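You operate a simulated robot arm through the tools that you are given. There is no shell and no other tool. Be economical: measure what you need, move in short steps, check, and stop when the job is done.

You run a simulated robot arm. Do the job below in one go: nothing can be reset, and whatever is moved stays where it is left.

## Task
Close the right drawer of the chest bench. Put one of the sticks from the store bench on the small table. Put the blue-headed rivet from the table end of the side bench on the scrap piece there. Put the peg on the table end of the side bench away on the tall table top. Fetch the wedge from the table end of the side bench and set it on the corner end of the side bench. Stack the job card labelled "vise" from the table end of the side bench on top of the job card marked "linseed oil". Take the bucking iron from the table end of the side bench and put it on the corner end of the side bench. Take the red-headed rivet from the tall table top and put it on the fasten card. Do these in any order. Set down upright: bucking iron.
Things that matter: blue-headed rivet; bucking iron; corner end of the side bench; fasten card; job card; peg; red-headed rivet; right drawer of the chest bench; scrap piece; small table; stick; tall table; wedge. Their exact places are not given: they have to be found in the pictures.

The check looks at the end state, three seconds after you hand in, the way a careful person would. Anything else that was tipped, shoved, dropped, spilled or broken makes it a failure.

## Robot
A 6-joint arm with a four-finger gripper on a trunk, on a base that drives. Base frame: it is fixed to the floor where the robot stands at the start and does not move with it; the origin is under the middle of the robot, x ahead of it, y to its left, z up. Readings come in m, degrees, newtons and seconds.
With the tool pointing down near the work surface it reaches from about 0.16 to 0.92 m from the robot's upright axis, wherever it stands. Its first joint turns from -166.0 to 166.0 degrees. Places, roughly: blue-headed rivet (3x3x7 cm) [-5.6, -5.5, 0.9]; bucking iron (5x5x8 cm) [-4.9, -5.6, 0.9]; corner end of the side bench [-6.6, -5.7, 0.9]; fasten card [-3.75, -5, 1]; job card [-5.25, -5.75, 0.75]; peg (3x3x7 cm) [-5.4, -5.7, 0.9]; red-headed rivet (3x3x4 cm) [-4.2, -5.4, 1]; right drawer of the chest bench [0.5, 0.2, 0.7]; scrap piece (12x5x3 cm) [-5.7, -5.5, 0.9]; small table [-6.3, -1.8, 0.7]; stick (12x3x3 cm) [-6.4, 0.5, 0.9]; tall table [-3.5, -5.1, 0.9]; wedge (11x5x4 cm) [-5.5, -5.8, 0.9]. Payload 3.43 kg.
Tool frame: the origin (TCP) lies between the finger pads and is the grasp point; the fingertips stand 0.03 m ahead of it; z points along the fingers, y is the line along which they close. Largest opening 0.12 m; the body of the gripper starts 0.085 m behind the TCP.
Orientation is that of the tool frame in the base frame, as a unit quaternion [x, y, z, w]. With the fingers straight down and closing along the base's y, the tool's x points along the base's -x, its y along +y and its z along -z.

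## Interface
- The arm moves only by the tool jog_arm. Its argument "rows" is text: rows parted by semicolons, each of 6 numbers parted by spaces: the shift along the tool's x, y, z in m, then the turn, a rotation vector about the tool's x, y, z in degrees. In form: dx dy dz rx ry rz; .... A call has 1 to 8 rows; each row is the pose to reach, as a shift and turn from the pose commanded when the call began, along the tool's axes at that moment. "hand" is the finger opening in m, from 0 to 0.12, set as the call begins (left out, the last holds). A row lasts 0.2 s, in which the tool goes at most 0.05 m and 8.6 degrees; a call with a longer step from one row to the next is refused whole, and so is a gripper value outside its range. A pose out of reach is approached as far as the arm can. The call stops where the force on the tool passes 40 N (or 10 N more than at its start, if that is more) or the arm is blocked; 0.2 s more then pass. Each finger halts on what it meets, pressing with about 24 N; the grip force reading is that of the motor and also rises with nothing between the fingers. The clock runs only during rows and for 0.2 s after the last one: add rows that repeat a pose to give the fingers time. It gives the time, the measured TCP pose, the force on the tool (base axes), the opening and the grip force at its end, in the units of the frame above (readings bear some noise), with the torque about the TCP (base axes, N m) and any sound that the robot's microphone picked up, and new pictures: "show" is both (left out), scene, wrist or none.
- Cameras (640 x 400 px; columns grow to the right, rows downward): "scene" is now at [0.0695, 0.1863, 1.4901]; the picture's right is [-0.15, -0.99, 0.00], its down [-0.49, 0.08, -0.87] and it looks along [0.86, -0.13, -0.49] (base axes); focal length 214 px, centre (320, 200). "wrist" rides on the gripper at [0.071, -0.017, -0.121] in the tool frame; the picture's right is [0.23, 0.97, 0.00], its down [-0.81, 0.19, -0.55] and it looks along [-0.54, 0.13, 0.83] (tool axes); focal length 275 px, centre (320, 200).
- raise_lower(by): slides the trunk up (or, below 0, down) by that many m; the arm and the scene camera ride with it, the base frame stays. It gives what a move gives, with no picture.
- steer(legs): drives the robot by 1 to 6 legs, each [ahead, left, turn to the left] in m, m and degrees, along the robot's own axes; the way and the turn of a leg run together, so that a leg with both is an arc; at most 1.5 m and 180 degrees a leg. The arm and the cameras ride along, it lands a little off, and it stops where it bumps. It gives what a move gives, and a new picture of the scene camera.
- aim_head(pan, tilt): turns the head with the scene camera to pan (to the left, within 120 degrees either way) and tilt (down, from -29 to 69), counted from straight ahead of the robot. It gives what a move gives, and a new picture of the scene camera.
- probe_pixels(camera, pixels): for up to 12 pixels [column, row] of the newest picture of that camera ("zoom" is the newest enlarged one), the place [x, y, z] in the base frame of the surface seen there, good to about 0.002 m. The clock stands still meanwhile.
- close_up(camera, box): a new picture of the part [left, top, right, bottom] of that camera's present view, enlarged. The clock stands still meanwhile.
- hand_in(): hands the job in; it is judged then, once.

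Keep the steps short. Do not move on a guess: measure, check each grasp and each placing, and mend mistakes. In all there are 145 turns and 260 pictures (those below and enlarged ones count). Leave the gripper open and the arm clear of the work at the hand-in unless told otherwise, and finish with a single line.

The tools are called after "Request:" by a JSON object that holds its "method" and its "body". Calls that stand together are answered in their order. jog_arm: Moves the arm, as the interface text tells. Its arguments: {"type":"object","properties":{"rows":{"type":"string"},"hand":{"type":"number"},"show":{"type":"string","enum":["both","scene","wrist","none"]}},"required":["rows"]} The other tools are called the same way: raise_lower (by) slides the trunk up or down; steer (legs) drives the base; aim_head (pan, tilt) turns the head that bears the scene camera; probe_pixels (camera, pixels) gives the place of the surface under pixels of a picture; close_up (camera, box) takes an enlarged picture of a part of a camera's view; hand_in () hands the job in.

At the start:

```text
clock: 0.0
eef_pos: [0.5004, 0.221, 1.0276]
tool_rot: [0.0, 1.0, 0.0, 0.0]
wrist_force: [-0.1, -0.1, -0.2]
wrist_torque: [-0.01, -0.02, 0.01]
width: 0.1199
grasp_force: 0.1
trunk travel left (down, up): [-0.05, 0.49]
robot x, y, heading: [0.0016, 0.0006, 0.0]
head pan, tilt: [43.7, 68.8]
```

scene: 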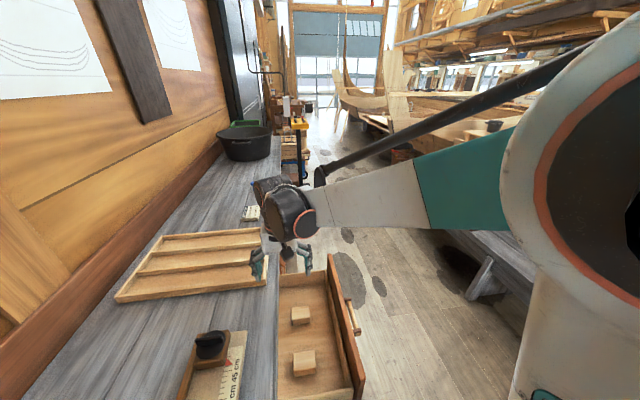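
wrist: 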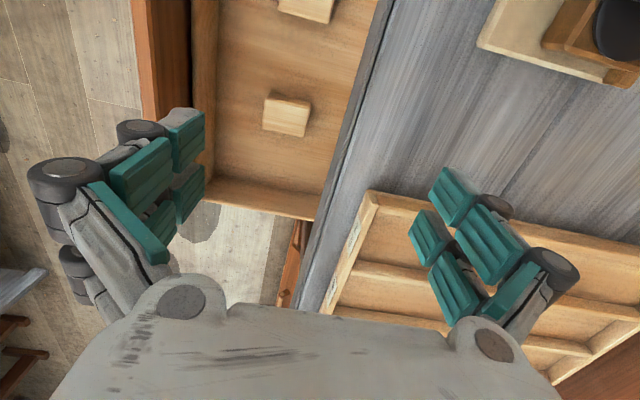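

The gripper hangs over an open drawer, with its front to the right around (345,330). I'll measure the drawer front, handle and bench edge.

Request:
{"method": "probe_pixels", "body": {"camera": "scene", "pixels": [[333, 262], [345, 310], [360, 370], [349, 312], [355, 330], [278, 280], [278, 380], [300, 315], [320, 385], [285, 265], [347, 300], [240, 395]]}}

Request:
{"method": "close_up", "body": {"camera": "scene", "box": [160, 200, 400, 400]}}

```text
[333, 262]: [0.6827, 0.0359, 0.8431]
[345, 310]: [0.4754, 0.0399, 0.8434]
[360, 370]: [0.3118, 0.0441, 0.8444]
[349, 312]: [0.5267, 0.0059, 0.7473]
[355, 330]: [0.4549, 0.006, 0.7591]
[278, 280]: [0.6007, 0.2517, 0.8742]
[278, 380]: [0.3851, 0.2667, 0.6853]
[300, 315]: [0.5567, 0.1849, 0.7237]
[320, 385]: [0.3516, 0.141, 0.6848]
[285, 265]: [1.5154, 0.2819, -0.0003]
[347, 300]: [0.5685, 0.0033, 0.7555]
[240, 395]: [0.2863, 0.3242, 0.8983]
```

```text
2.00 times, centred on (280, 300) of scene
```

zoom: 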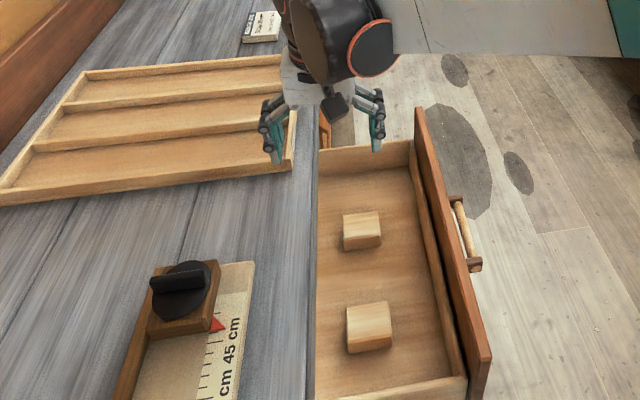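

The drawer sticks out toward -y. Its front is at y≈0.03, the handle at y≈0.005 and z≈0.75, and the bench edge at y≈0.25. I'll close the fingers, swing out in front of the drawer and turn the gripper so its thin side faces the bench.

Request:
{"method": "jog_arm", "body": {"rows": "0 -0.04 0 0 0 -8; 0 -0.08 0 0 0 -16; 0 -0.12 0 0 0 -24; 0 -0.16 0 0 0 -32; 0 -0.2 0 0 0 -40; 0 -0.24 0 0 0 -48; 0 -0.28 0 0 0 -56; 0 -0.29 0 0 0 -64", "hand": 0, "show": "none"}}

Request:
{"method": "jog_arm", "body": {"rows": "0 0 0.04 0 0 -8; 0 0 0.08 0 0 -16; 0 0 0.12 0 0 -24; 0 0 0.16 0 0 -26; 0 0 0.2 0 0 -26; 0 0 0.24 0 0 -26; 0 0 0.27 0 0 -26"}}

```text
clock: 1.8
eef_pos: [0.5013, -0.0686, 1.0293]
tool_rot: [-0.53, 0.848, -0.001, 0.0]
wrist_force: [0.2, 0.5, 0.1]
wrist_torque: [0.0, 0.01, 0.0]
width: 0.0001
grasp_force: 23.9
trunk travel left (down, up): [-0.05, 0.49]
robot x, y, heading: [0.0003, -0.0, -0.2]
head pan, tilt: [43.7, 68.8]
```

```text
clock: 3.4
eef_pos: [0.4988, -0.0692, 0.7593]
tool_rot: [-0.707, 0.707, 0.0, 0.0]
wrist_force: [0.6, -0.9, -1.0]
wrist_torque: [-0.03, -0.05, 0.02]
width: 0.0001
grasp_force: 24.2
trunk travel left (down, up): [-0.05, 0.49]
robot x, y, heading: [0.0009, -0.0002, -0.1]
head pan, tilt: [43.7, 68.8]
```

scene: 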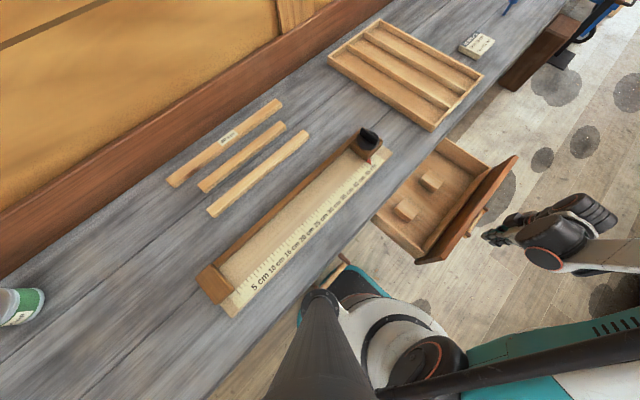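
wrist: 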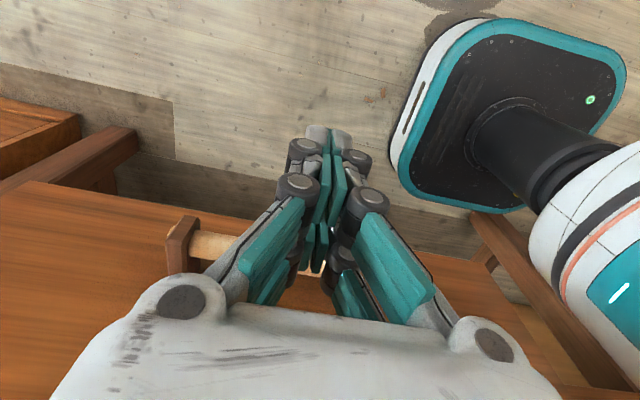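

The fingers are in front of the handle. I'll push slowly toward +y.

Request:
{"method": "jog_arm", "body": {"rows": "-0.03 0 0 0 0 0; -0.06 0 0 0 0 0; -0.085 0 0 0 0 0; -0.11 0 0 0 0 0; -0.135 0 0 0 0 0; -0.16 0 0 0 0 0; -0.185 0 0 0 0 0; -0.21 0 0 0 0 0", "show": "none"}}

Request:
{"method": "jog_arm", "body": {"rows": "-0.02 0 0 0 0 0; -0.04 0 0 0 0 0; -0.06 0 0 0 0 0; -0.075 0 0 0 0 0; -0.09 0 0 0 0 0", "show": "scene"}}

```text
clock: 5.2
eef_pos: [0.5011, 0.143, 0.7583]
tool_rot: [-0.707, 0.707, 0.001, 0.0]
wrist_force: [-0.4, 0.3, 0.5]
wrist_torque: [-0.01, 0.01, 0.01]
width: 0.0
grasp_force: 33.1
trunk travel left (down, up): [-0.05, 0.49]
robot x, y, heading: [-0.0015, -0.0035, 0.1]
head pan, tilt: [43.7, 68.8]
```

```text
clock: 6.0
eef_pos: [0.5015, 0.1892, 0.758]
tool_rot: [-0.704, 0.71, -0.005, -0.005]
wrist_force: [0.4, -5.7, -1.7]
wrist_torque: [-0.13, -0.1, 0.0]
width: 0.0061
grasp_force: 33.6
trunk travel left (down, up): [-0.05, 0.49]
robot x, y, heading: [0.0021, 0.0004, 0.2]
head pan, tilt: [43.7, 68.8]
stopped in row 3: the force on the tool passed its limit at 55 N (the readings are from after the stop); the commanded pose is now the measured one
```

scene: 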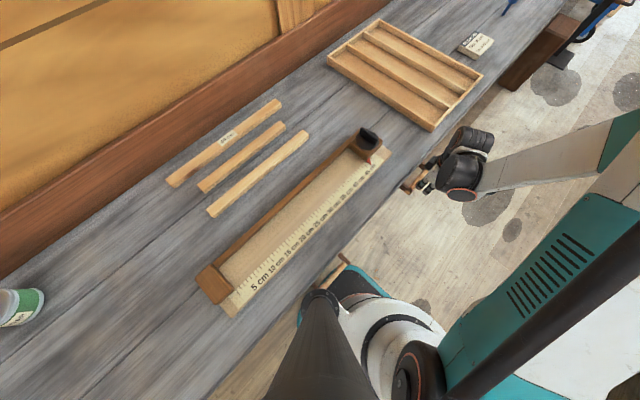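

The push ended against a stop at y≈0.19, so the drawer seems shut. I'll back off, raise and check.

Request:
{"method": "jog_arm", "body": {"rows": "0.04 0 0 0 0 0; 0.08 0 0 0 0 0; 0.12 0 0 0 0 0; 0.14 0 -0.04 0 0 0; 0.14 0 -0.09 0 0 0; 0.14 0 -0.14 0 0 0; 0.14 0 -0.19 0 0 0; 0.14 0 -0.24 0 0 0", "show": "both"}}

Request:
{"method": "aim_head", "body": {"pan": 120, "tilt": 25}}

Request:
{"method": "aim_head", "body": {"pan": -120, "tilt": 20}}

```text
clock: 7.8
eef_pos: [0.4991, 0.0524, 1.0]
tool_rot: [-0.704, 0.71, -0.004, -0.004]
wrist_force: [0.6, 0.3, -0.4]
wrist_torque: [0.0, 0.02, 0.02]
width: 0.0
grasp_force: 33.7
trunk travel left (down, up): [-0.05, 0.49]
robot x, y, heading: [0.0028, -0.0037, -0.3]
head pan, tilt: [43.7, 68.8]
```

scene: 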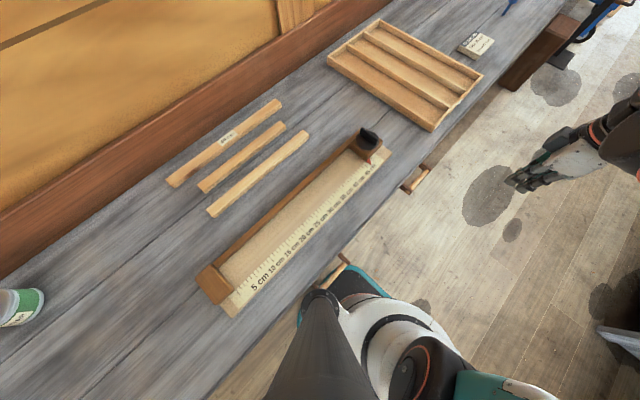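
wrist: 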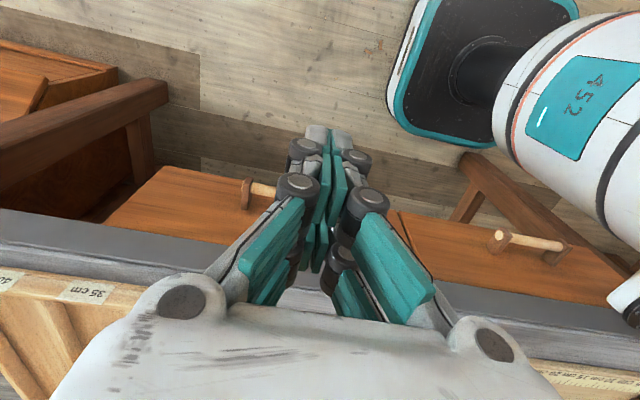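

```text
clock: 9.3
eef_pos: [0.4988, 0.0521, 0.9982]
tool_rot: [-0.705, 0.71, -0.004, -0.004]
wrist_force: [0.1, 0.5, 0.3]
wrist_torque: [0.0, -0.04, -0.02]
width: 0.0
grasp_force: 33.7
trunk travel left (down, up): [-0.05, 0.49]
robot x, y, heading: [0.0009, -0.0018, -0.1]
head pan, tilt: [120.0, 25.0]
```

scene: 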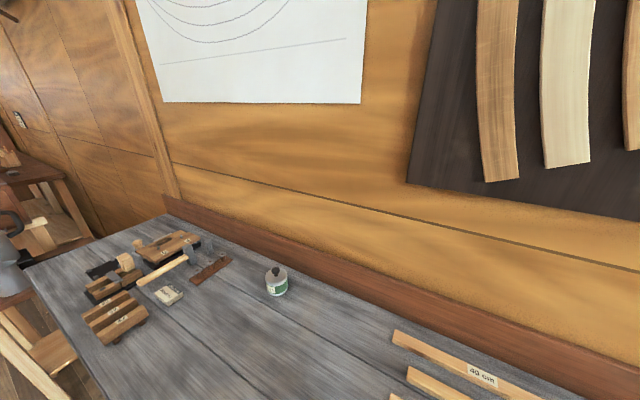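

```text
clock: 12.7
eef_pos: [0.4992, 0.0536, 0.9988]
tool_rot: [-0.704, 0.71, -0.004, -0.004]
wrist_force: [1.0, 1.0, -0.4]
wrist_torque: [-0.02, -0.02, 0.0]
width: 0.0003
grasp_force: 33.6
trunk travel left (down, up): [-0.05, 0.49]
robot x, y, heading: [-0.0011, 0.0014, -0.2]
head pan, tilt: [-120.0, 20.0]
```

scene: 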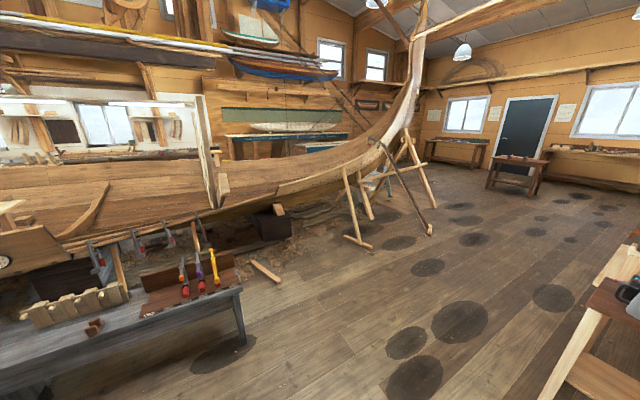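

The drawer looks flush with its neighbour. I'll probe both drawer fronts in the wrist view, and the room for a map.

Request:
{"method": "probe_pixels", "body": {"camera": "wrist", "pixels": [[180, 200], [360, 215], [470, 270], [150, 210], [255, 190], [320, 270]]}}

Request:
{"method": "probe_pixels", "body": {"camera": "scene", "pixels": [[515, 162], [430, 235], [350, 240], [245, 345], [460, 160], [590, 155], [610, 260], [375, 220], [490, 190], [270, 235], [280, 280], [410, 165]]}}

Request:
{"method": "close_up", "body": {"camera": "scene", "box": [400, 60, 640, 210]}}

```text
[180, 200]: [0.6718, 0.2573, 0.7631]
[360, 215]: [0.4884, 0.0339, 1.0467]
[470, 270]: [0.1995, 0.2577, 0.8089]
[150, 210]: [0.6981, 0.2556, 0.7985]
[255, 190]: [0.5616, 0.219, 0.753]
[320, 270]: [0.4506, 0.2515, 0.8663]
```

```text
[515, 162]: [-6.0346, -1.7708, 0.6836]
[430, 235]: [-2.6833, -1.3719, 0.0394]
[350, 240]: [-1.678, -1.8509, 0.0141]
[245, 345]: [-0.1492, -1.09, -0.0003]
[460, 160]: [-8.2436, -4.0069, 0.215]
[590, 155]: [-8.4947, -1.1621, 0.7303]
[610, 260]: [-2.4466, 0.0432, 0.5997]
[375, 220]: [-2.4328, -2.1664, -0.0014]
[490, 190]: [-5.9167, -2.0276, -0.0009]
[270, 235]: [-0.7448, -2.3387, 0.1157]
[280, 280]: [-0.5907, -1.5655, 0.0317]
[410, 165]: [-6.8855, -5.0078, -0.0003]
```

```text
2.67 times, centred on (520, 135) of scene
```

zoom: 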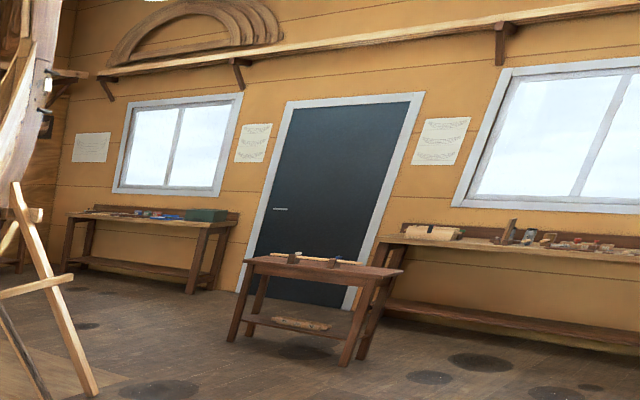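

The drawer is shut: both fronts read y≈0.257. I'll tuck the arm in and up, then back out of the corridor.

Request:
{"method": "jog_arm", "body": {"rows": "0 0.03 -0.03 0 0 0; 0 0.06 -0.06 0 0 0; 0 0.09 -0.09 0 0 0; 0 0.12 -0.12 0 0 0; 0 0.15 -0.15 0 0 0; 0 0.18 -0.18 0 0 0", "show": "none"}}

Request:
{"method": "steer", "body": {"legs": [[0, -0.35, 0], [-1.0, 0, 0], [0, -0.3, 0], [0, 0, -179]]}}

Request:
{"method": "aim_head", "body": {"pan": 0, "tilt": 25}}

```text
clock: 13.4
eef_pos: [0.525, 0.0635, 1.067]
tool_rot: [-0.702, 0.712, -0.003, -0.004]
wrist_force: [0.6, 0.2, 0.0]
wrist_torque: [-0.02, 0.1, -0.02]
width: 0.0001
grasp_force: 33.2
trunk travel left (down, up): [-0.05, 0.49]
robot x, y, heading: [0.0002, -0.0036, 0.0]
head pan, tilt: [-120.0, 20.0]
stopped in row 3: the arm was blocked; the commanded pose is now the measured one
```

```text
clock: 29.4
eef_pos: [-1.5194, -0.7438, 1.0681]
tool_rot: [0.694, 0.72, 0.005, -0.004]
wrist_force: [0.4, -0.5, 0.6]
wrist_torque: [0.01, -0.04, -0.01]
width: 0.0
grasp_force: 34.0
trunk travel left (down, up): [-0.05, 0.49]
robot x, y, heading: [-1.0094, -0.657, -177.7]
head pan, tilt: [-120.0, 20.0]
```

scene: 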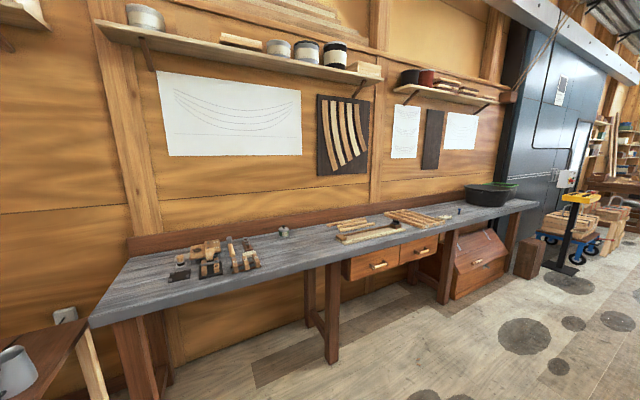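

```text
clock: 31.4
eef_pos: [-1.5196, -0.7445, 1.0674]
tool_rot: [0.694, 0.72, 0.004, -0.004]
wrist_force: [0.0, -0.8, 0.2]
wrist_torque: [-0.02, -0.02, 0.01]
width: 0.0001
grasp_force: 33.3
trunk travel left (down, up): [-0.05, 0.49]
robot x, y, heading: [-1.0084, -0.6548, -177.5]
head pan, tilt: [0.0, 25.0]
```

scene: 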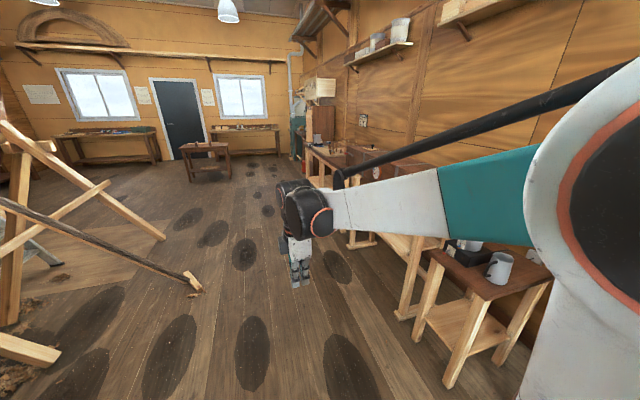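

The corridor ahead (toward -x) is clear. I'll probe the benches and small table for the approach.

Request:
{"method": "probe_pixels", "body": {"camera": "scene", "pixels": [[340, 155], [320, 150], [360, 160], [205, 148], [188, 147], [228, 147], [195, 282], [165, 238], [390, 240], [300, 175], [405, 315], [375, 175]]}}

Request:
{"method": "close_up", "body": {"camera": "scene", "box": [280, 100, 440, 200]}}

```text
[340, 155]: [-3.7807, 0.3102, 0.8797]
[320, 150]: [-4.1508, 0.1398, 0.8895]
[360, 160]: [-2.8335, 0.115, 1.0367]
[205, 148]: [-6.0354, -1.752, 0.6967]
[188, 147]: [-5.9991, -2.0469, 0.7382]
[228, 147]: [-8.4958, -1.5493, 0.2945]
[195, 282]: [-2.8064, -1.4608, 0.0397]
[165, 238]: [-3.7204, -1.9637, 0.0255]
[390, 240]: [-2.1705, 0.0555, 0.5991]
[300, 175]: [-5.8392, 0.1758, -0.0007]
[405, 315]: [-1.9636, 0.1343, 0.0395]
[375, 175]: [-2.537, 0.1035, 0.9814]
```

```text
4.00 times, centred on (360, 150) of scene
```

zoom: 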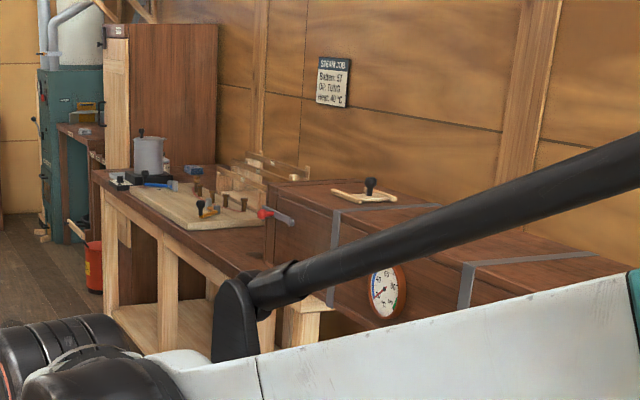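

Request:
{"method": "steer", "body": {"legs": [[1.5, 0, -2.3], [1.5, 0, 0], [1.2, 0, 0]]}}

Request:
{"method": "aim_head", "body": {"pan": -50, "tilt": 30}}

Request:
{"method": "aim_head", "body": {"pan": 50, "tilt": 30}}

```text
clock: 51.5
eef_pos: [-5.7285, -0.7619, 1.0679]
tool_rot: [0.709, 0.706, 0.004, -0.004]
wrist_force: [-1.1, 0.4, -1.0]
wrist_torque: [-0.02, 0.05, -0.04]
width: 0.0
grasp_force: 33.4
trunk travel left (down, up): [-0.05, 0.49]
robot x, y, heading: [-5.2129, -0.6914, -179.8]
head pan, tilt: [0.0, 25.0]
```

scene: 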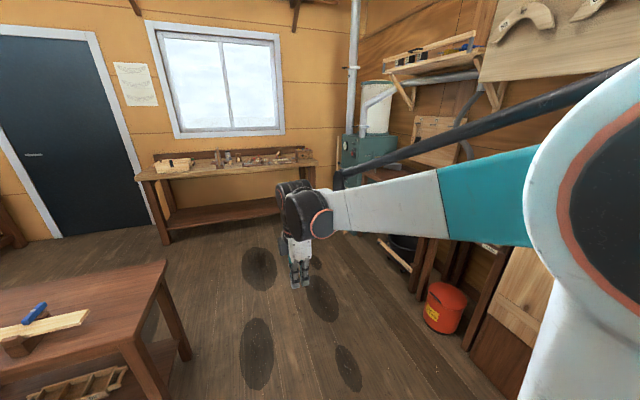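

```text
clock: 52.7
eef_pos: [-5.7269, -0.7607, 1.0686]
tool_rot: [0.709, 0.705, 0.005, -0.005]
wrist_force: [0.1, 1.1, 0.7]
wrist_torque: [0.01, 0.01, 0.02]
width: 0.0
grasp_force: 33.5
trunk travel left (down, up): [-0.05, 0.49]
robot x, y, heading: [-5.212, -0.6957, -179.7]
head pan, tilt: [-50.0, 30.0]
```

scene: 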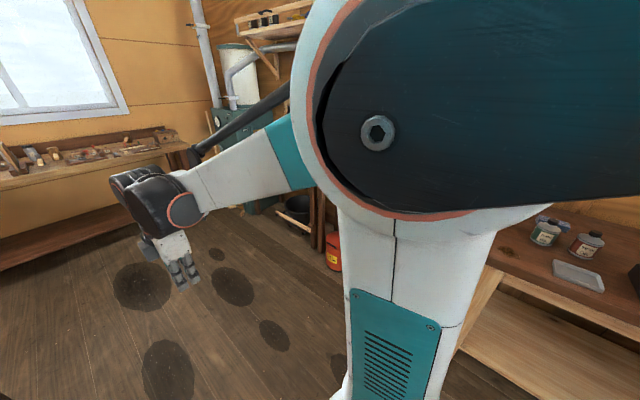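

```text
clock: 54.5
eef_pos: [-5.7282, -0.7619, 1.0682]
tool_rot: [0.708, 0.706, 0.005, -0.004]
wrist_force: [0.8, 0.2, 0.3]
wrist_torque: [0.03, 0.0, 0.02]
width: 0.0
grasp_force: 33.2
trunk travel left (down, up): [-0.05, 0.49]
robot x, y, heading: [-5.2133, -0.6933, -180.1]
head pan, tilt: [50.0, 30.0]
```

scene: 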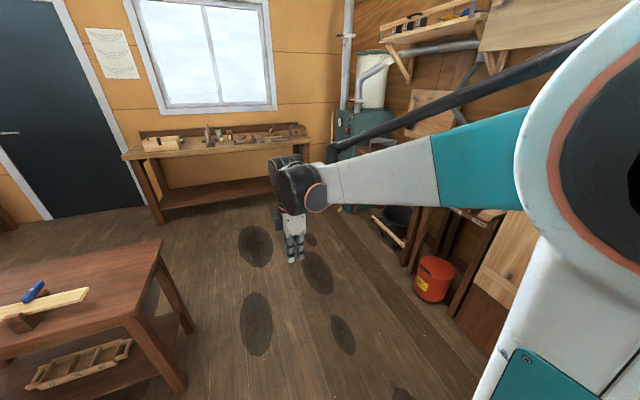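

The head picture lags behind the motion. I'll take a fresh full view.

Request:
{"method": "close_up", "body": {"camera": "scene", "box": [0, 0, 640, 400]}}

Request:
{"method": "probe_pixels", "body": {"camera": "scene", "pixels": [[435, 290], [480, 215], [400, 240], [160, 245], [185, 385], [135, 310], [350, 205], [40, 305], [500, 215], [400, 210]]}}

```text
1.00 times, centred on (320, 200) of scene (not enlarged: the box is as wide or as high as the picture)
```

zoom: 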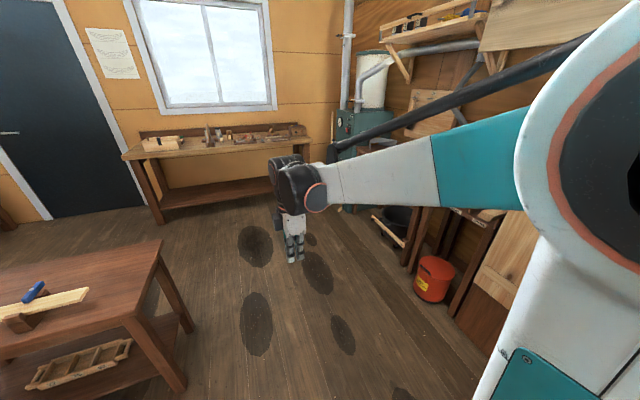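

```text
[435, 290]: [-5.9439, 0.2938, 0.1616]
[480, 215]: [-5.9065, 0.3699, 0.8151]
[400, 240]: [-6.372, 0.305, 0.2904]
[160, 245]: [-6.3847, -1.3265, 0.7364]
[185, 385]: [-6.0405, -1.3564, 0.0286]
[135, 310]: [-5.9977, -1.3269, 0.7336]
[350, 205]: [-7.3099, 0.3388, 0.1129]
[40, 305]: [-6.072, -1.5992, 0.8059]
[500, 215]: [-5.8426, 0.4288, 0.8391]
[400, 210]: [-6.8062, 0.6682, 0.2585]
```

Bench front is about y≈0.37. I'll drive to x≈-6.3 and face +y.

Request:
{"method": "steer", "body": {"legs": [[1.1, 0, 0], [0, 0, -90], [0.3, 0, 0]]}}

Request:
{"method": "aim_head", "body": {"pan": 15, "tilt": 40}}

Request:
{"method": "close_up", "body": {"camera": "scene", "box": [0, 0, 640, 400]}}

```text
clock: 65.6
eef_pos: [-6.3953, 0.1139, 1.0676]
tool_rot: [1.0, 0.007, 0.005, 0.0]
wrist_force: [0.2, 0.2, -0.1]
wrist_torque: [0.0, 0.04, 0.0]
width: 0.0002
grasp_force: 33.7
trunk travel left (down, up): [-0.05, 0.49]
robot x, y, heading: [-6.3182, -0.4028, 91.2]
head pan, tilt: [50.0, 30.0]
```

scene: 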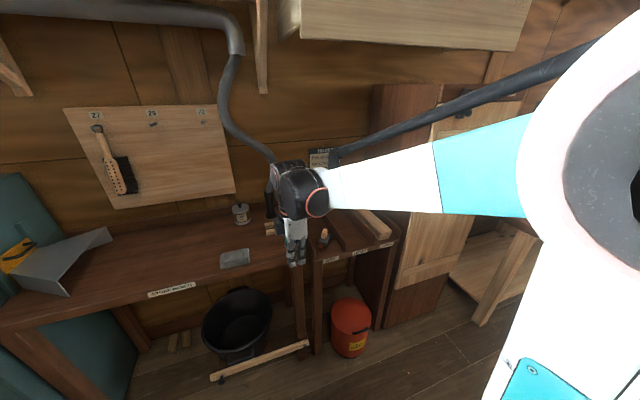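

```text
clock: 66.6
eef_pos: [-6.3944, 0.1137, 1.0683]
tool_rot: [1.0, 0.008, 0.006, 0.001]
wrist_force: [0.3, 0.1, -0.2]
wrist_torque: [0.02, 0.0, -0.02]
width: 0.0002
grasp_force: 33.5
trunk travel left (down, up): [-0.05, 0.49]
robot x, y, heading: [-6.3172, -0.4045, 91.1]
head pan, tilt: [15.0, 40.0]
```

scene: 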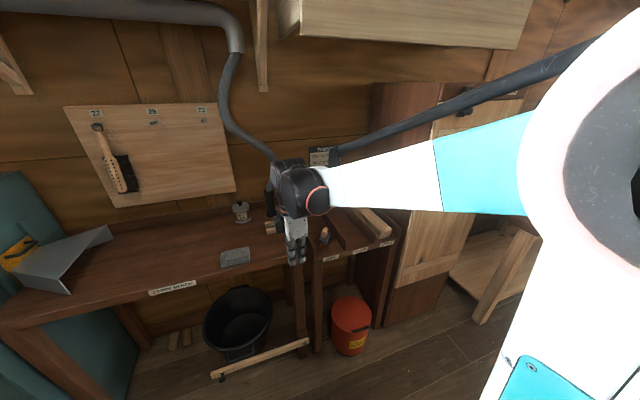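

```text
1.00 times, centred on (320, 200) of scene (not enlarged: the box is as wide or as high as the picture)
```

zoom: 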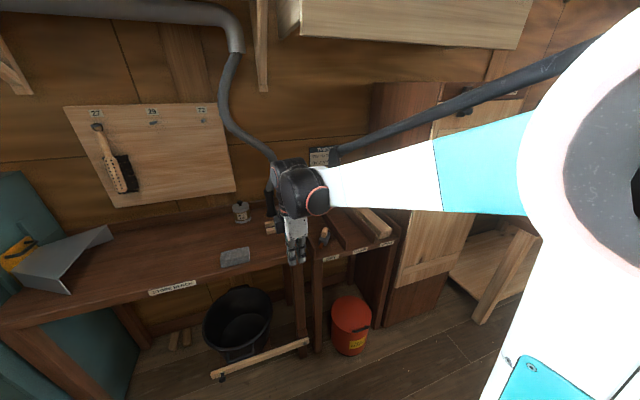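

The scene view hardly moved with the head command. I'll zoom near the gripper to find the sticks.

Request:
{"method": "close_up", "body": {"camera": "scene", "box": [220, 180, 420, 300]}}

Request:
{"method": "close_up", "body": {"camera": "wrist", "box": [0, 0, 640, 400]}}

```text
3.20 times, centred on (320, 240) of scene
```

zoom: 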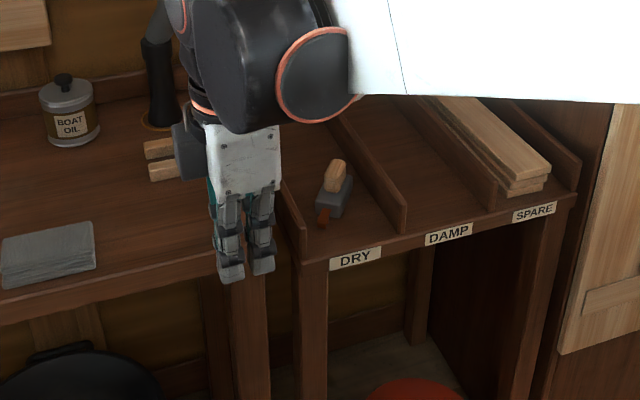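

```text
1.00 times, centred on (320, 200) of wrist (not enlarged: the box is as wide or as high as the picture)
```

zoom: 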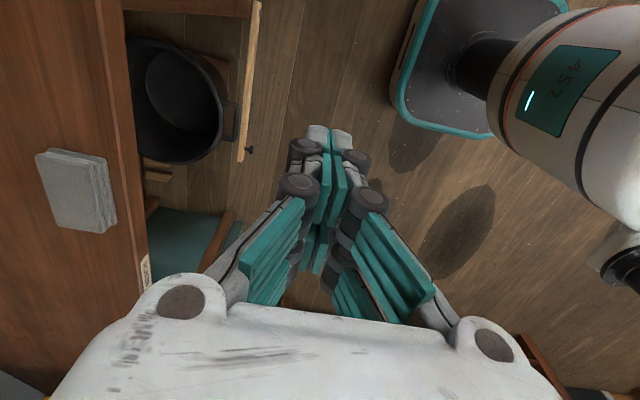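

Request:
{"method": "jog_arm", "body": {"rows": "0.04 0 -0.02 0 0 0; 0.08 0 -0.04 0 0 0; 0.12 0 -0.06 0 0 0; 0.16 0 -0.08 0 0 0; 0.2 0 -0.1 0 0 0; 0.2 0 -0.1 0 0 0", "hand": 0.12}}

```text
clock: 68.0
eef_pos: [-6.1966, 0.1159, 1.1714]
tool_rot: [1.0, 0.007, 0.005, 0.0]
wrist_force: [0.3, 0.1, -0.6]
wrist_torque: [0.01, 0.03, 0.01]
width: 0.12
grasp_force: 0.1
trunk travel left (down, up): [-0.05, 0.49]
robot x, y, heading: [-6.3191, -0.3974, 91.1]
head pan, tilt: [15.0, 40.0]
```

scene: 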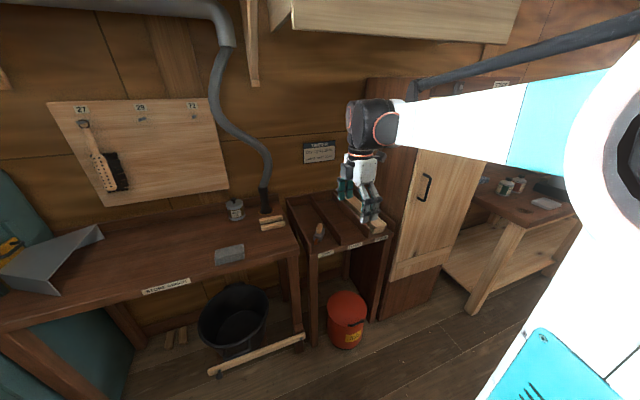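
wrist: 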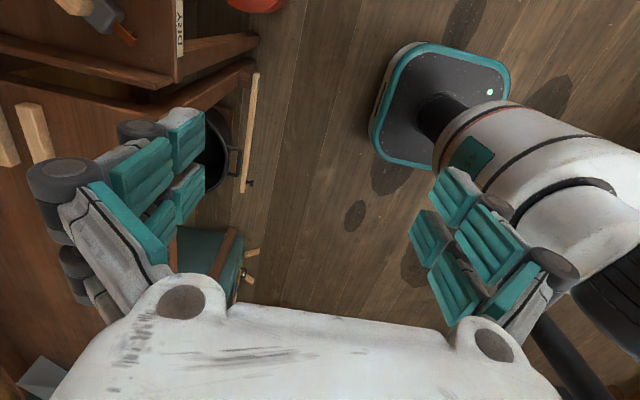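

Two sticks show at (272,222) and (272,228), next to the can. I'll zoom and probe them.

Request:
{"method": "close_up", "body": {"camera": "scene", "box": [210, 185, 310, 270]}}

Request:
{"method": "probe_pixels", "body": {"camera": "wrist", "pixels": [[30, 105], [48, 155], [36, 130], [2, 130], [15, 160], [8, 145]]}}

```text
4.71 times, centred on (260, 228) of scene
```

zoom: 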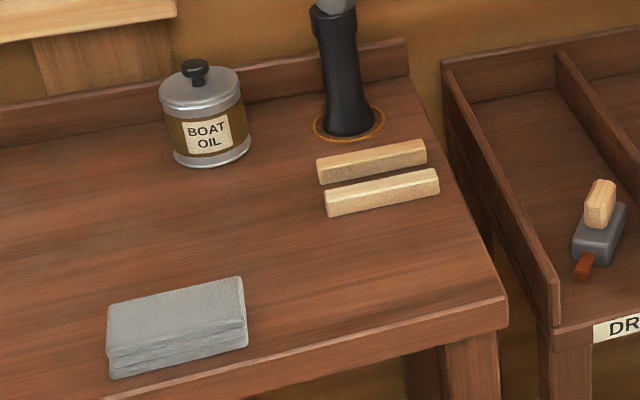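

```text
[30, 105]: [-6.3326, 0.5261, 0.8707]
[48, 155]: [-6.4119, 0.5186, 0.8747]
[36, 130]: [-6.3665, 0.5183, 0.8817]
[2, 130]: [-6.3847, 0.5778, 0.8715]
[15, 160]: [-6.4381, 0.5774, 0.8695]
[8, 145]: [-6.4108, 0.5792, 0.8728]
```

Request:
{"method": "probe_pixels", "body": {"camera": "zoom", "pixels": [[335, 190], [430, 172], [380, 182], [330, 210], [436, 188], [325, 160], [420, 145], [372, 153], [380, 225], [348, 130], [440, 250], [375, 172]]}}

```text
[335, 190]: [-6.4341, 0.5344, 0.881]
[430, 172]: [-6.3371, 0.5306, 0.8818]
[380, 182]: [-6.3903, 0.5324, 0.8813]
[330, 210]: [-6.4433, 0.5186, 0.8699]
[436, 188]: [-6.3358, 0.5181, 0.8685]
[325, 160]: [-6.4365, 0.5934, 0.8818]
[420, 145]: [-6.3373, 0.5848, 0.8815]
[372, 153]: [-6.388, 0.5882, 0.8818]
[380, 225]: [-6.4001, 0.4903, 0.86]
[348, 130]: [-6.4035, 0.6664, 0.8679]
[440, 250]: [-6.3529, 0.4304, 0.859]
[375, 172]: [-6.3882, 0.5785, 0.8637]
```

Front stick: centre about (-6.39, 0.531), top z 0.882, bench 0.86. It lies along x and is 3 cm clear of the second stick. I'll move over it with the opening at 0.05.

Request:
{"method": "jog_arm", "body": {"rows": "-0.02 -0.045 0 0 0 0; -0.04 -0.09 0 0 0 0; -0.06 -0.135 0 0 0 0; -0.08 -0.18 0 0 0 0; -0.1 -0.225 0.01 0 0 0; -0.12 -0.27 0.03 0 0 0; -0.14 -0.315 0.05 0 0 0; -0.16 -0.36 0.07 0 0 0", "hand": 0.05, "show": "none"}}

Request:
{"method": "jog_arm", "body": {"rows": "-0.015 -0.03 0.04 0 0 0; -0.025 -0.055 0.08 0 0 0; -0.025 -0.055 0.1 0 0 0; -0.025 -0.055 0.1 0 0 0"}}

```text
refused: row 5 steps farther than a row can; nothing moved
```

```text
refused: row 1 steps farther than a row can; nothing moved
```

Request:
{"method": "jog_arm", "body": {"rows": "-0.018 -0.042 0.012 0 0 0; -0.036 -0.084 0.024 0 0 0; -0.054 -0.126 0.036 0 0 0; -0.072 -0.168 0.048 0 0 0; -0.09 -0.21 0.06 0 0 0; -0.108 -0.252 0.072 0 0 0; -0.126 -0.294 0.084 0 0 0; -0.144 -0.336 0.096 0 0 0", "hand": 0.05, "show": "none"}}

Request:
{"method": "jog_arm", "body": {"rows": "-0.018 -0.04 0.02 0 0 0; -0.036 -0.079 0.04 0 0 0; -0.036 -0.079 0.08 0 0 0; -0.036 -0.079 0.1 0 0 0; -0.036 -0.079 0.1 0 0 0"}}

```text
clock: 69.8
eef_pos: [-6.3441, 0.4521, 1.0718]
tool_rot: [1.0, 0.007, 0.006, 0.0]
wrist_force: [-0.4, 0.0, -0.3]
wrist_torque: [0.02, 0.02, -0.04]
width: 0.05
grasp_force: 0.0
trunk travel left (down, up): [-0.05, 0.49]
robot x, y, heading: [-6.3139, -0.3992, 91.1]
head pan, tilt: [15.0, 40.0]
```

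```text
clock: 71.0
eef_pos: [-6.3776, 0.5136, 0.9687]
tool_rot: [1.0, 0.007, 0.006, 0.001]
wrist_force: [-0.8, -0.3, -0.1]
wrist_torque: [-0.06, 0.01, 0.02]
width: 0.0499
grasp_force: 0.1
out of reach, approached as far as the arm can: row 2, 3, 4, 5
trunk travel left (down, up): [-0.05, 0.49]
robot x, y, heading: [-6.3208, -0.4005, 91.0]
head pan, tilt: [15.0, 40.0]
```

scene: 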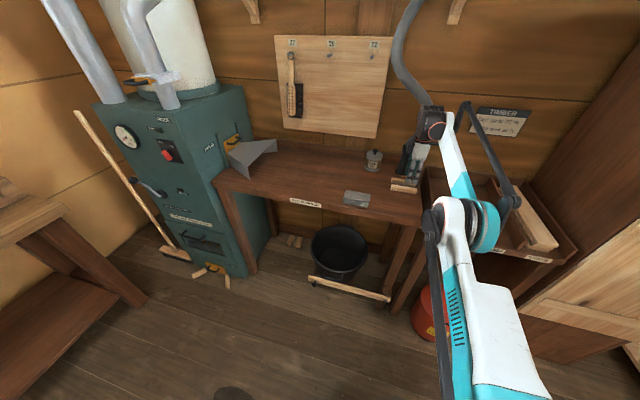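
wrist: 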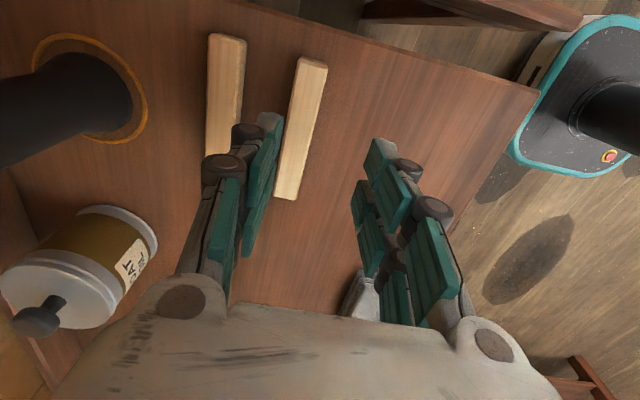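

The reach falls short. I'll retract the arm 0.18, drive ahead 0.15, then return.

Request:
{"method": "jog_arm", "body": {"rows": "0 0.045 0 0 0 0; 0 0.09 0 0 0 0; 0 0.135 0 0 0 0; 0 0.18 0 0 0 0", "show": "none"}}

Request:
{"method": "steer", "body": {"legs": [[0.15, 0, 0]]}}

```text
clock: 72.0
eef_pos: [-6.3759, 0.3318, 0.9696]
tool_rot: [1.0, 0.008, 0.007, 0.0]
wrist_force: [0.4, -0.1, -1.0]
wrist_torque: [-0.02, -0.02, 0.0]
width: 0.0504
grasp_force: 0.0
trunk travel left (down, up): [-0.05, 0.49]
robot x, y, heading: [-6.3185, -0.3984, 91.2]
head pan, tilt: [15.0, 40.0]
```

```text
clock: 73.4
eef_pos: [-6.378, 0.4803, 0.9695]
tool_rot: [1.0, 0.007, 0.006, 0.001]
wrist_force: [0.1, -0.3, -0.2]
wrist_torque: [0.03, 0.01, -0.02]
width: 0.0501
grasp_force: 0.0
trunk travel left (down, up): [-0.05, 0.49]
robot x, y, heading: [-6.3212, -0.2526, 91.5]
head pan, tilt: [15.0, 40.0]
```

scene: 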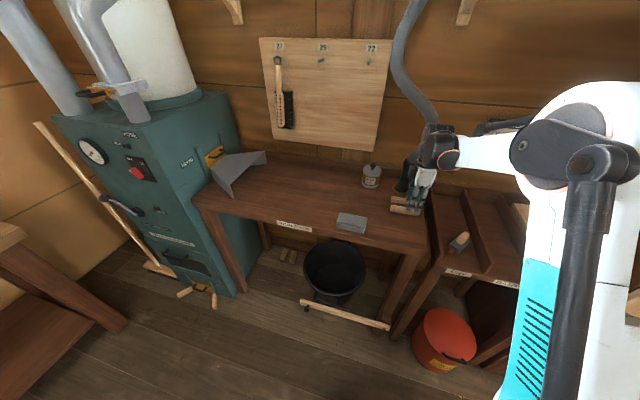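

Request:
{"method": "jog_arm", "body": {"rows": "-0.003 -0.03 0 0 0 0; -0.005 -0.051 0 0 0 0; -0.005 -0.051 0.035 0 0 0; -0.005 -0.051 0.06 0 0 0; -0.005 -0.051 0.076 0 0 0"}}

```text
clock: 74.6
eef_pos: [-6.3838, 0.5311, 0.8928]
tool_rot: [1.0, 0.006, 0.006, 0.0]
wrist_force: [0.8, 0.5, 0.8]
wrist_torque: [0.04, 0.01, 0.02]
width: 0.0498
grasp_force: 0.0
trunk travel left (down, up): [-0.05, 0.49]
robot x, y, heading: [-6.3161, -0.2531, 91.0]
head pan, tilt: [15.0, 40.0]
```

scene: 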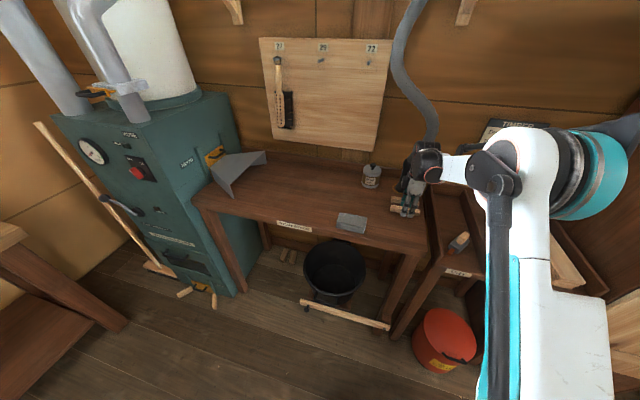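
wrist: 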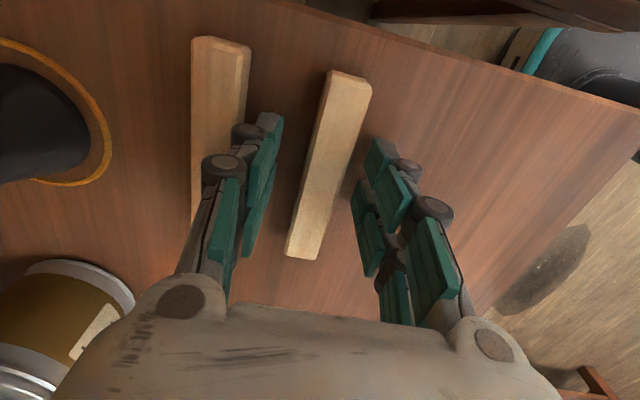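

The stick sits between the fingers. I'll close and lift.

Request:
{"method": "jog_arm", "body": {"rows": "0 0 0 0 0 0; 0 0 0 0 0 0; 0 0 -0.03 0 0 0; 0 0 -0.07 0 0 0; 0 0 -0.11 0 0 0; 0 0.04 -0.14 0 0 0; 0 0.08 -0.16 0 0 0; 0 0.12 -0.18 0 0 0", "hand": 0, "show": "wrist"}}

```text
clock: 76.4
eef_pos: [-6.3848, 0.4127, 1.0733]
tool_rot: [1.0, 0.006, 0.006, 0.0]
wrist_force: [0.3, 0.3, -0.8]
wrist_torque: [-0.01, 0.0, -0.01]
width: 0.0
grasp_force: 24.2
trunk travel left (down, up): [-0.05, 0.49]
robot x, y, heading: [-6.3175, -0.2522, 91.1]
head pan, tilt: [15.0, 40.0]
```

wrist: 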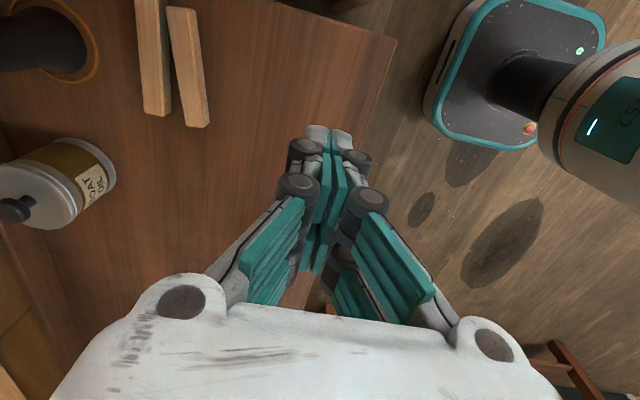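

The gripper came up empty, and the stick has shifted toward its neighbour. I'll measure it and the fingertips.

Request:
{"method": "probe_pixels", "body": {"camera": "wrist", "pixels": [[320, 132], [342, 140], [176, 15], [200, 118], [188, 65], [192, 20], [205, 100], [140, 50], [160, 100], [325, 200], [170, 60], [215, 70]]}}

Request:
{"method": "close_up", "body": {"camera": "wrist", "box": [80, 0, 280, 125]}}

```text
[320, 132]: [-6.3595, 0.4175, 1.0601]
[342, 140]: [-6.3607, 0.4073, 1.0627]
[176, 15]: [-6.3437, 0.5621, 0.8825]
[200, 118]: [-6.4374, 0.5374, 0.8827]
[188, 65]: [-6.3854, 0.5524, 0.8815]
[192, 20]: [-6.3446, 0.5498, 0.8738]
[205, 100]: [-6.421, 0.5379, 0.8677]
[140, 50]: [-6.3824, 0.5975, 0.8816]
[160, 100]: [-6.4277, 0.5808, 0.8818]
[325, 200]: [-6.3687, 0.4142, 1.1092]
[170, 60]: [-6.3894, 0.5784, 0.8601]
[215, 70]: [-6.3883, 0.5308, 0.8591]
```

```text
3.20 times, centred on (180, 62) of wrist
```

zoom: 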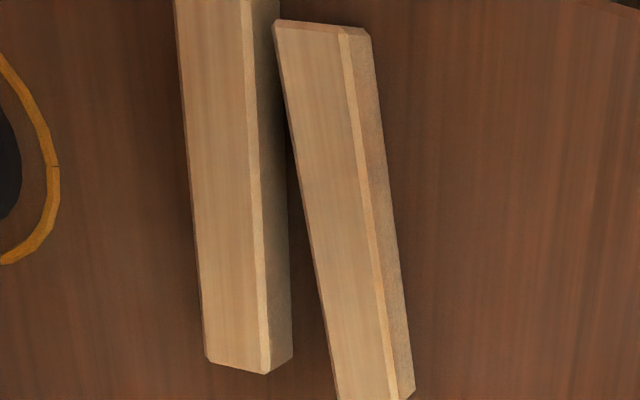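

Request:
{"method": "close_up", "body": {"camera": "scene", "box": [380, 120, 480, 220]}}

Request:
{"method": "close_up", "body": {"camera": "wrist", "box": [240, 100, 420, 240]}}

```text
4.00 times, centred on (430, 170) of scene
```

zoom: 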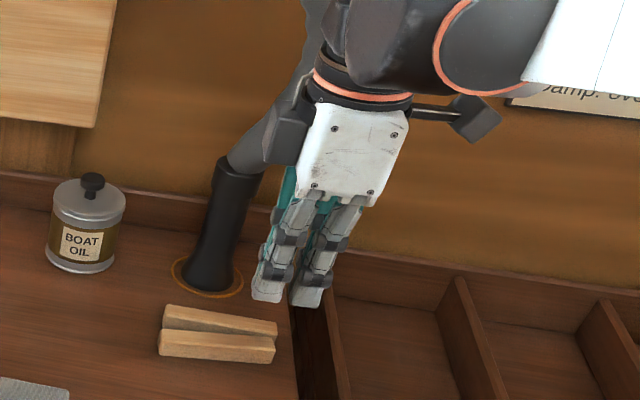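

```text
2.86 times, centred on (330, 170) of wrist
```

zoom: 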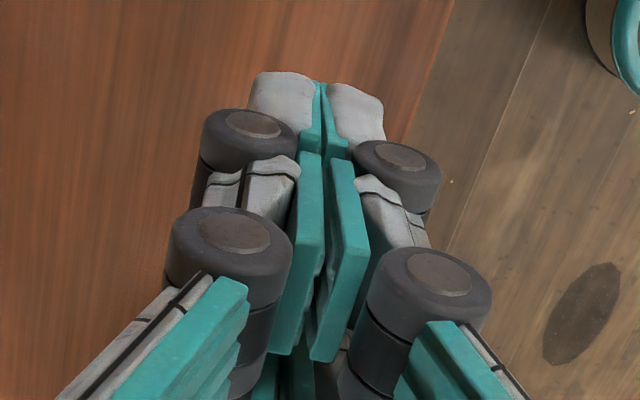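

Request:
{"method": "close_up", "body": {"camera": "scene", "box": [410, 160, 470, 200]}}

Request:
{"method": "probe_pixels", "body": {"camera": "zoom", "pixels": [[130, 350], [150, 290], [230, 310], [250, 370], [270, 362], [150, 355], [240, 340], [135, 335]]}}

```text
10.00 times, centred on (440, 180) of scene
```

zoom: 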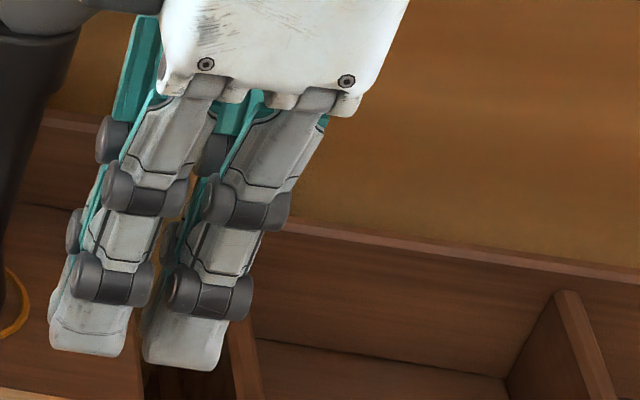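

```text
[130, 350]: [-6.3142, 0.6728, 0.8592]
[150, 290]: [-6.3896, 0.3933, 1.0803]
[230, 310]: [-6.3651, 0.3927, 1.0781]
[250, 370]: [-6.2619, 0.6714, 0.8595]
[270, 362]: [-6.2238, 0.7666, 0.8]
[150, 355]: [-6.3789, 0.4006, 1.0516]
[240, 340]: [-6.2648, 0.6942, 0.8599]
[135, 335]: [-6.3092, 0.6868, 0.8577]
```

The stick popped out north. I'll press the closed fingertips lightly on its top (centre about (-6.388, 0.553)) to learn the true tip height, then drag it south to reopen the gap.

Request:
{"method": "jog_arm", "body": {"rows": "0 -0.035 0.035 0 0 0; 0 -0.07 0.07 0 0 0; 0 -0.105 0.105 0 0 0; -0.002 -0.14 0.13 0 0 0; -0.003 -0.14 0.145 0 0 0; -0.003 -0.14 0.152 0 0 0; -0.003 -0.14 0.158 0 0 0; -0.003 -0.14 0.164 0 0 0", "show": "wrist"}}

```text
clock: 78.2
eef_pos: [-6.3868, 0.552, 0.908]
tool_rot: [1.0, 0.007, 0.006, 0.0]
wrist_force: [-0.5, -0.1, 0.3]
wrist_torque: [-0.05, 0.02, -0.02]
width: 0.0003
grasp_force: 23.7
trunk travel left (down, up): [-0.05, 0.49]
robot x, y, heading: [-6.3218, -0.2533, 91.6]
head pan, tilt: [15.0, 40.0]
```

wrist: 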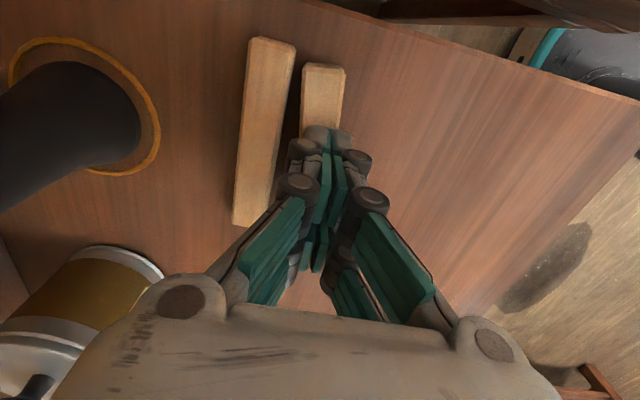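

No contact yet at TCP 0.908, so the tips reach less than 0.026 ahead. I'll keep lowering in small steps.

Request:
{"method": "jog_arm", "body": {"rows": "0 0 0.003 0 0 0; 0 0 0.006 0 0 0; 0 0 0.009 0 0 0; 0 0 0.012 0 0 0; 0 0 0.015 0 0 0; 0 0 0.018 0 0 0", "show": "wrist"}}

```text
clock: 78.8
eef_pos: [-6.3872, 0.5519, 0.908]
tool_rot: [1.0, 0.008, 0.005, -0.002]
wrist_force: [-0.1, 0.2, 22.5]
wrist_torque: [-0.03, 0.24, -0.03]
width: 0.0061
grasp_force: 23.9
trunk travel left (down, up): [-0.05, 0.49]
robot x, y, heading: [-6.3171, -0.2553, 91.2]
head pan, tilt: [15.0, 40.0]
stopped in row 3: the force on the tool passed its limit at 46 N (the readings are from after the stop); the commanded pose is now the measured one
```

wrist: 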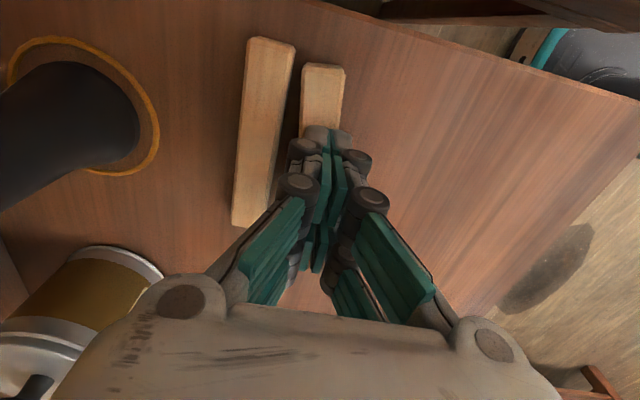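

Contact is at 0.908, so the tip offset is about 0.026 and the press is 22 N. I'll drag south 3.5 cm.

Request:
{"method": "jog_arm", "body": {"rows": "0 0.008 0 0 0 0; 0 0.016 0 0 0 0; 0 0.024 0 0 0 0; 0 0.032 0 0 0 0; 0 0.04 0 0 0 0; 0 0.04 -0.03 0 0 0; 0 0.04 -0.07 0 0 0; 0 0.04 -0.11 0 0 0", "show": "wrist"}}

```text
clock: 79.4
eef_pos: [-6.3871, 0.5382, 0.9085]
tool_rot: [1.0, 0.008, 0.005, -0.003]
wrist_force: [1.1, -0.3, 17.9]
wrist_torque: [-0.05, 0.2, 0.01]
width: 0.0058
grasp_force: 24.1
trunk travel left (down, up): [-0.05, 0.49]
robot x, y, heading: [-6.3234, -0.2496, 91.3]
head pan, tilt: [15.0, 40.0]
stopped in row 3: the force on the tool passed its limit at 42 N (the readings are from after the stop); the commanded pose is now the measured one
```

wrist: 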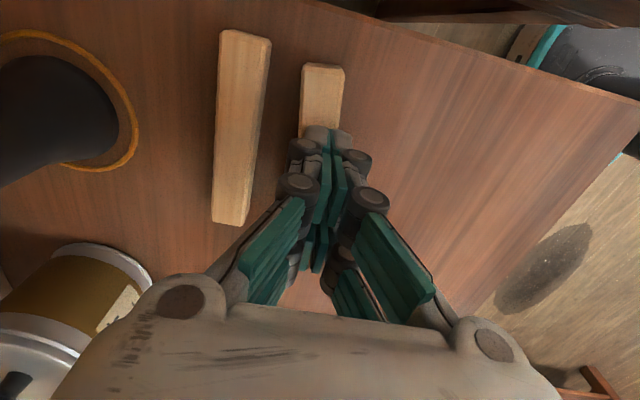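

The drag works: the gap has widened. I'll continue with slightly less pressure.

Request:
{"method": "jog_arm", "body": {"rows": "0 0.005 -0.0005 0 0 0; 0 0.01 -0.0005 0 0 0; 0 0.015 -0.0005 0 0 0; 0 0.015 -0.03 0 0 0; 0 0.015 -0.07 0 0 0; 0 0.015 -0.1 0 0 0", "hand": 0.05, "show": "wrist"}}

```text
clock: 80.8
eef_pos: [-6.3892, 0.5233, 1.0063]
tool_rot: [1.0, 0.007, 0.005, -0.003]
wrist_force: [0.4, 0.0, -0.4]
wrist_torque: [-0.01, 0.02, 0.0]
width: 0.05
grasp_force: 0.1
trunk travel left (down, up): [-0.05, 0.49]
robot x, y, heading: [-6.3241, -0.2496, 91.3]
head pan, tilt: [15.0, 40.0]
```

wrist: 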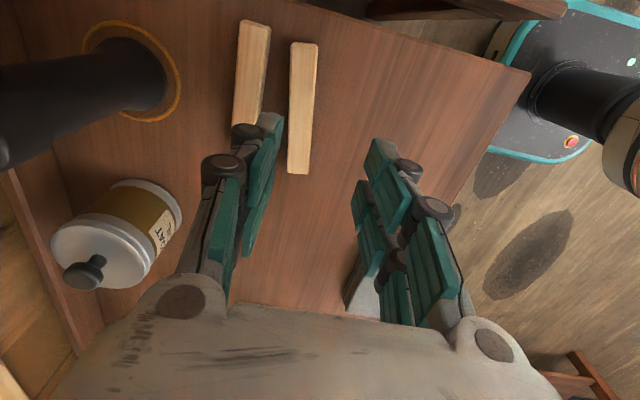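

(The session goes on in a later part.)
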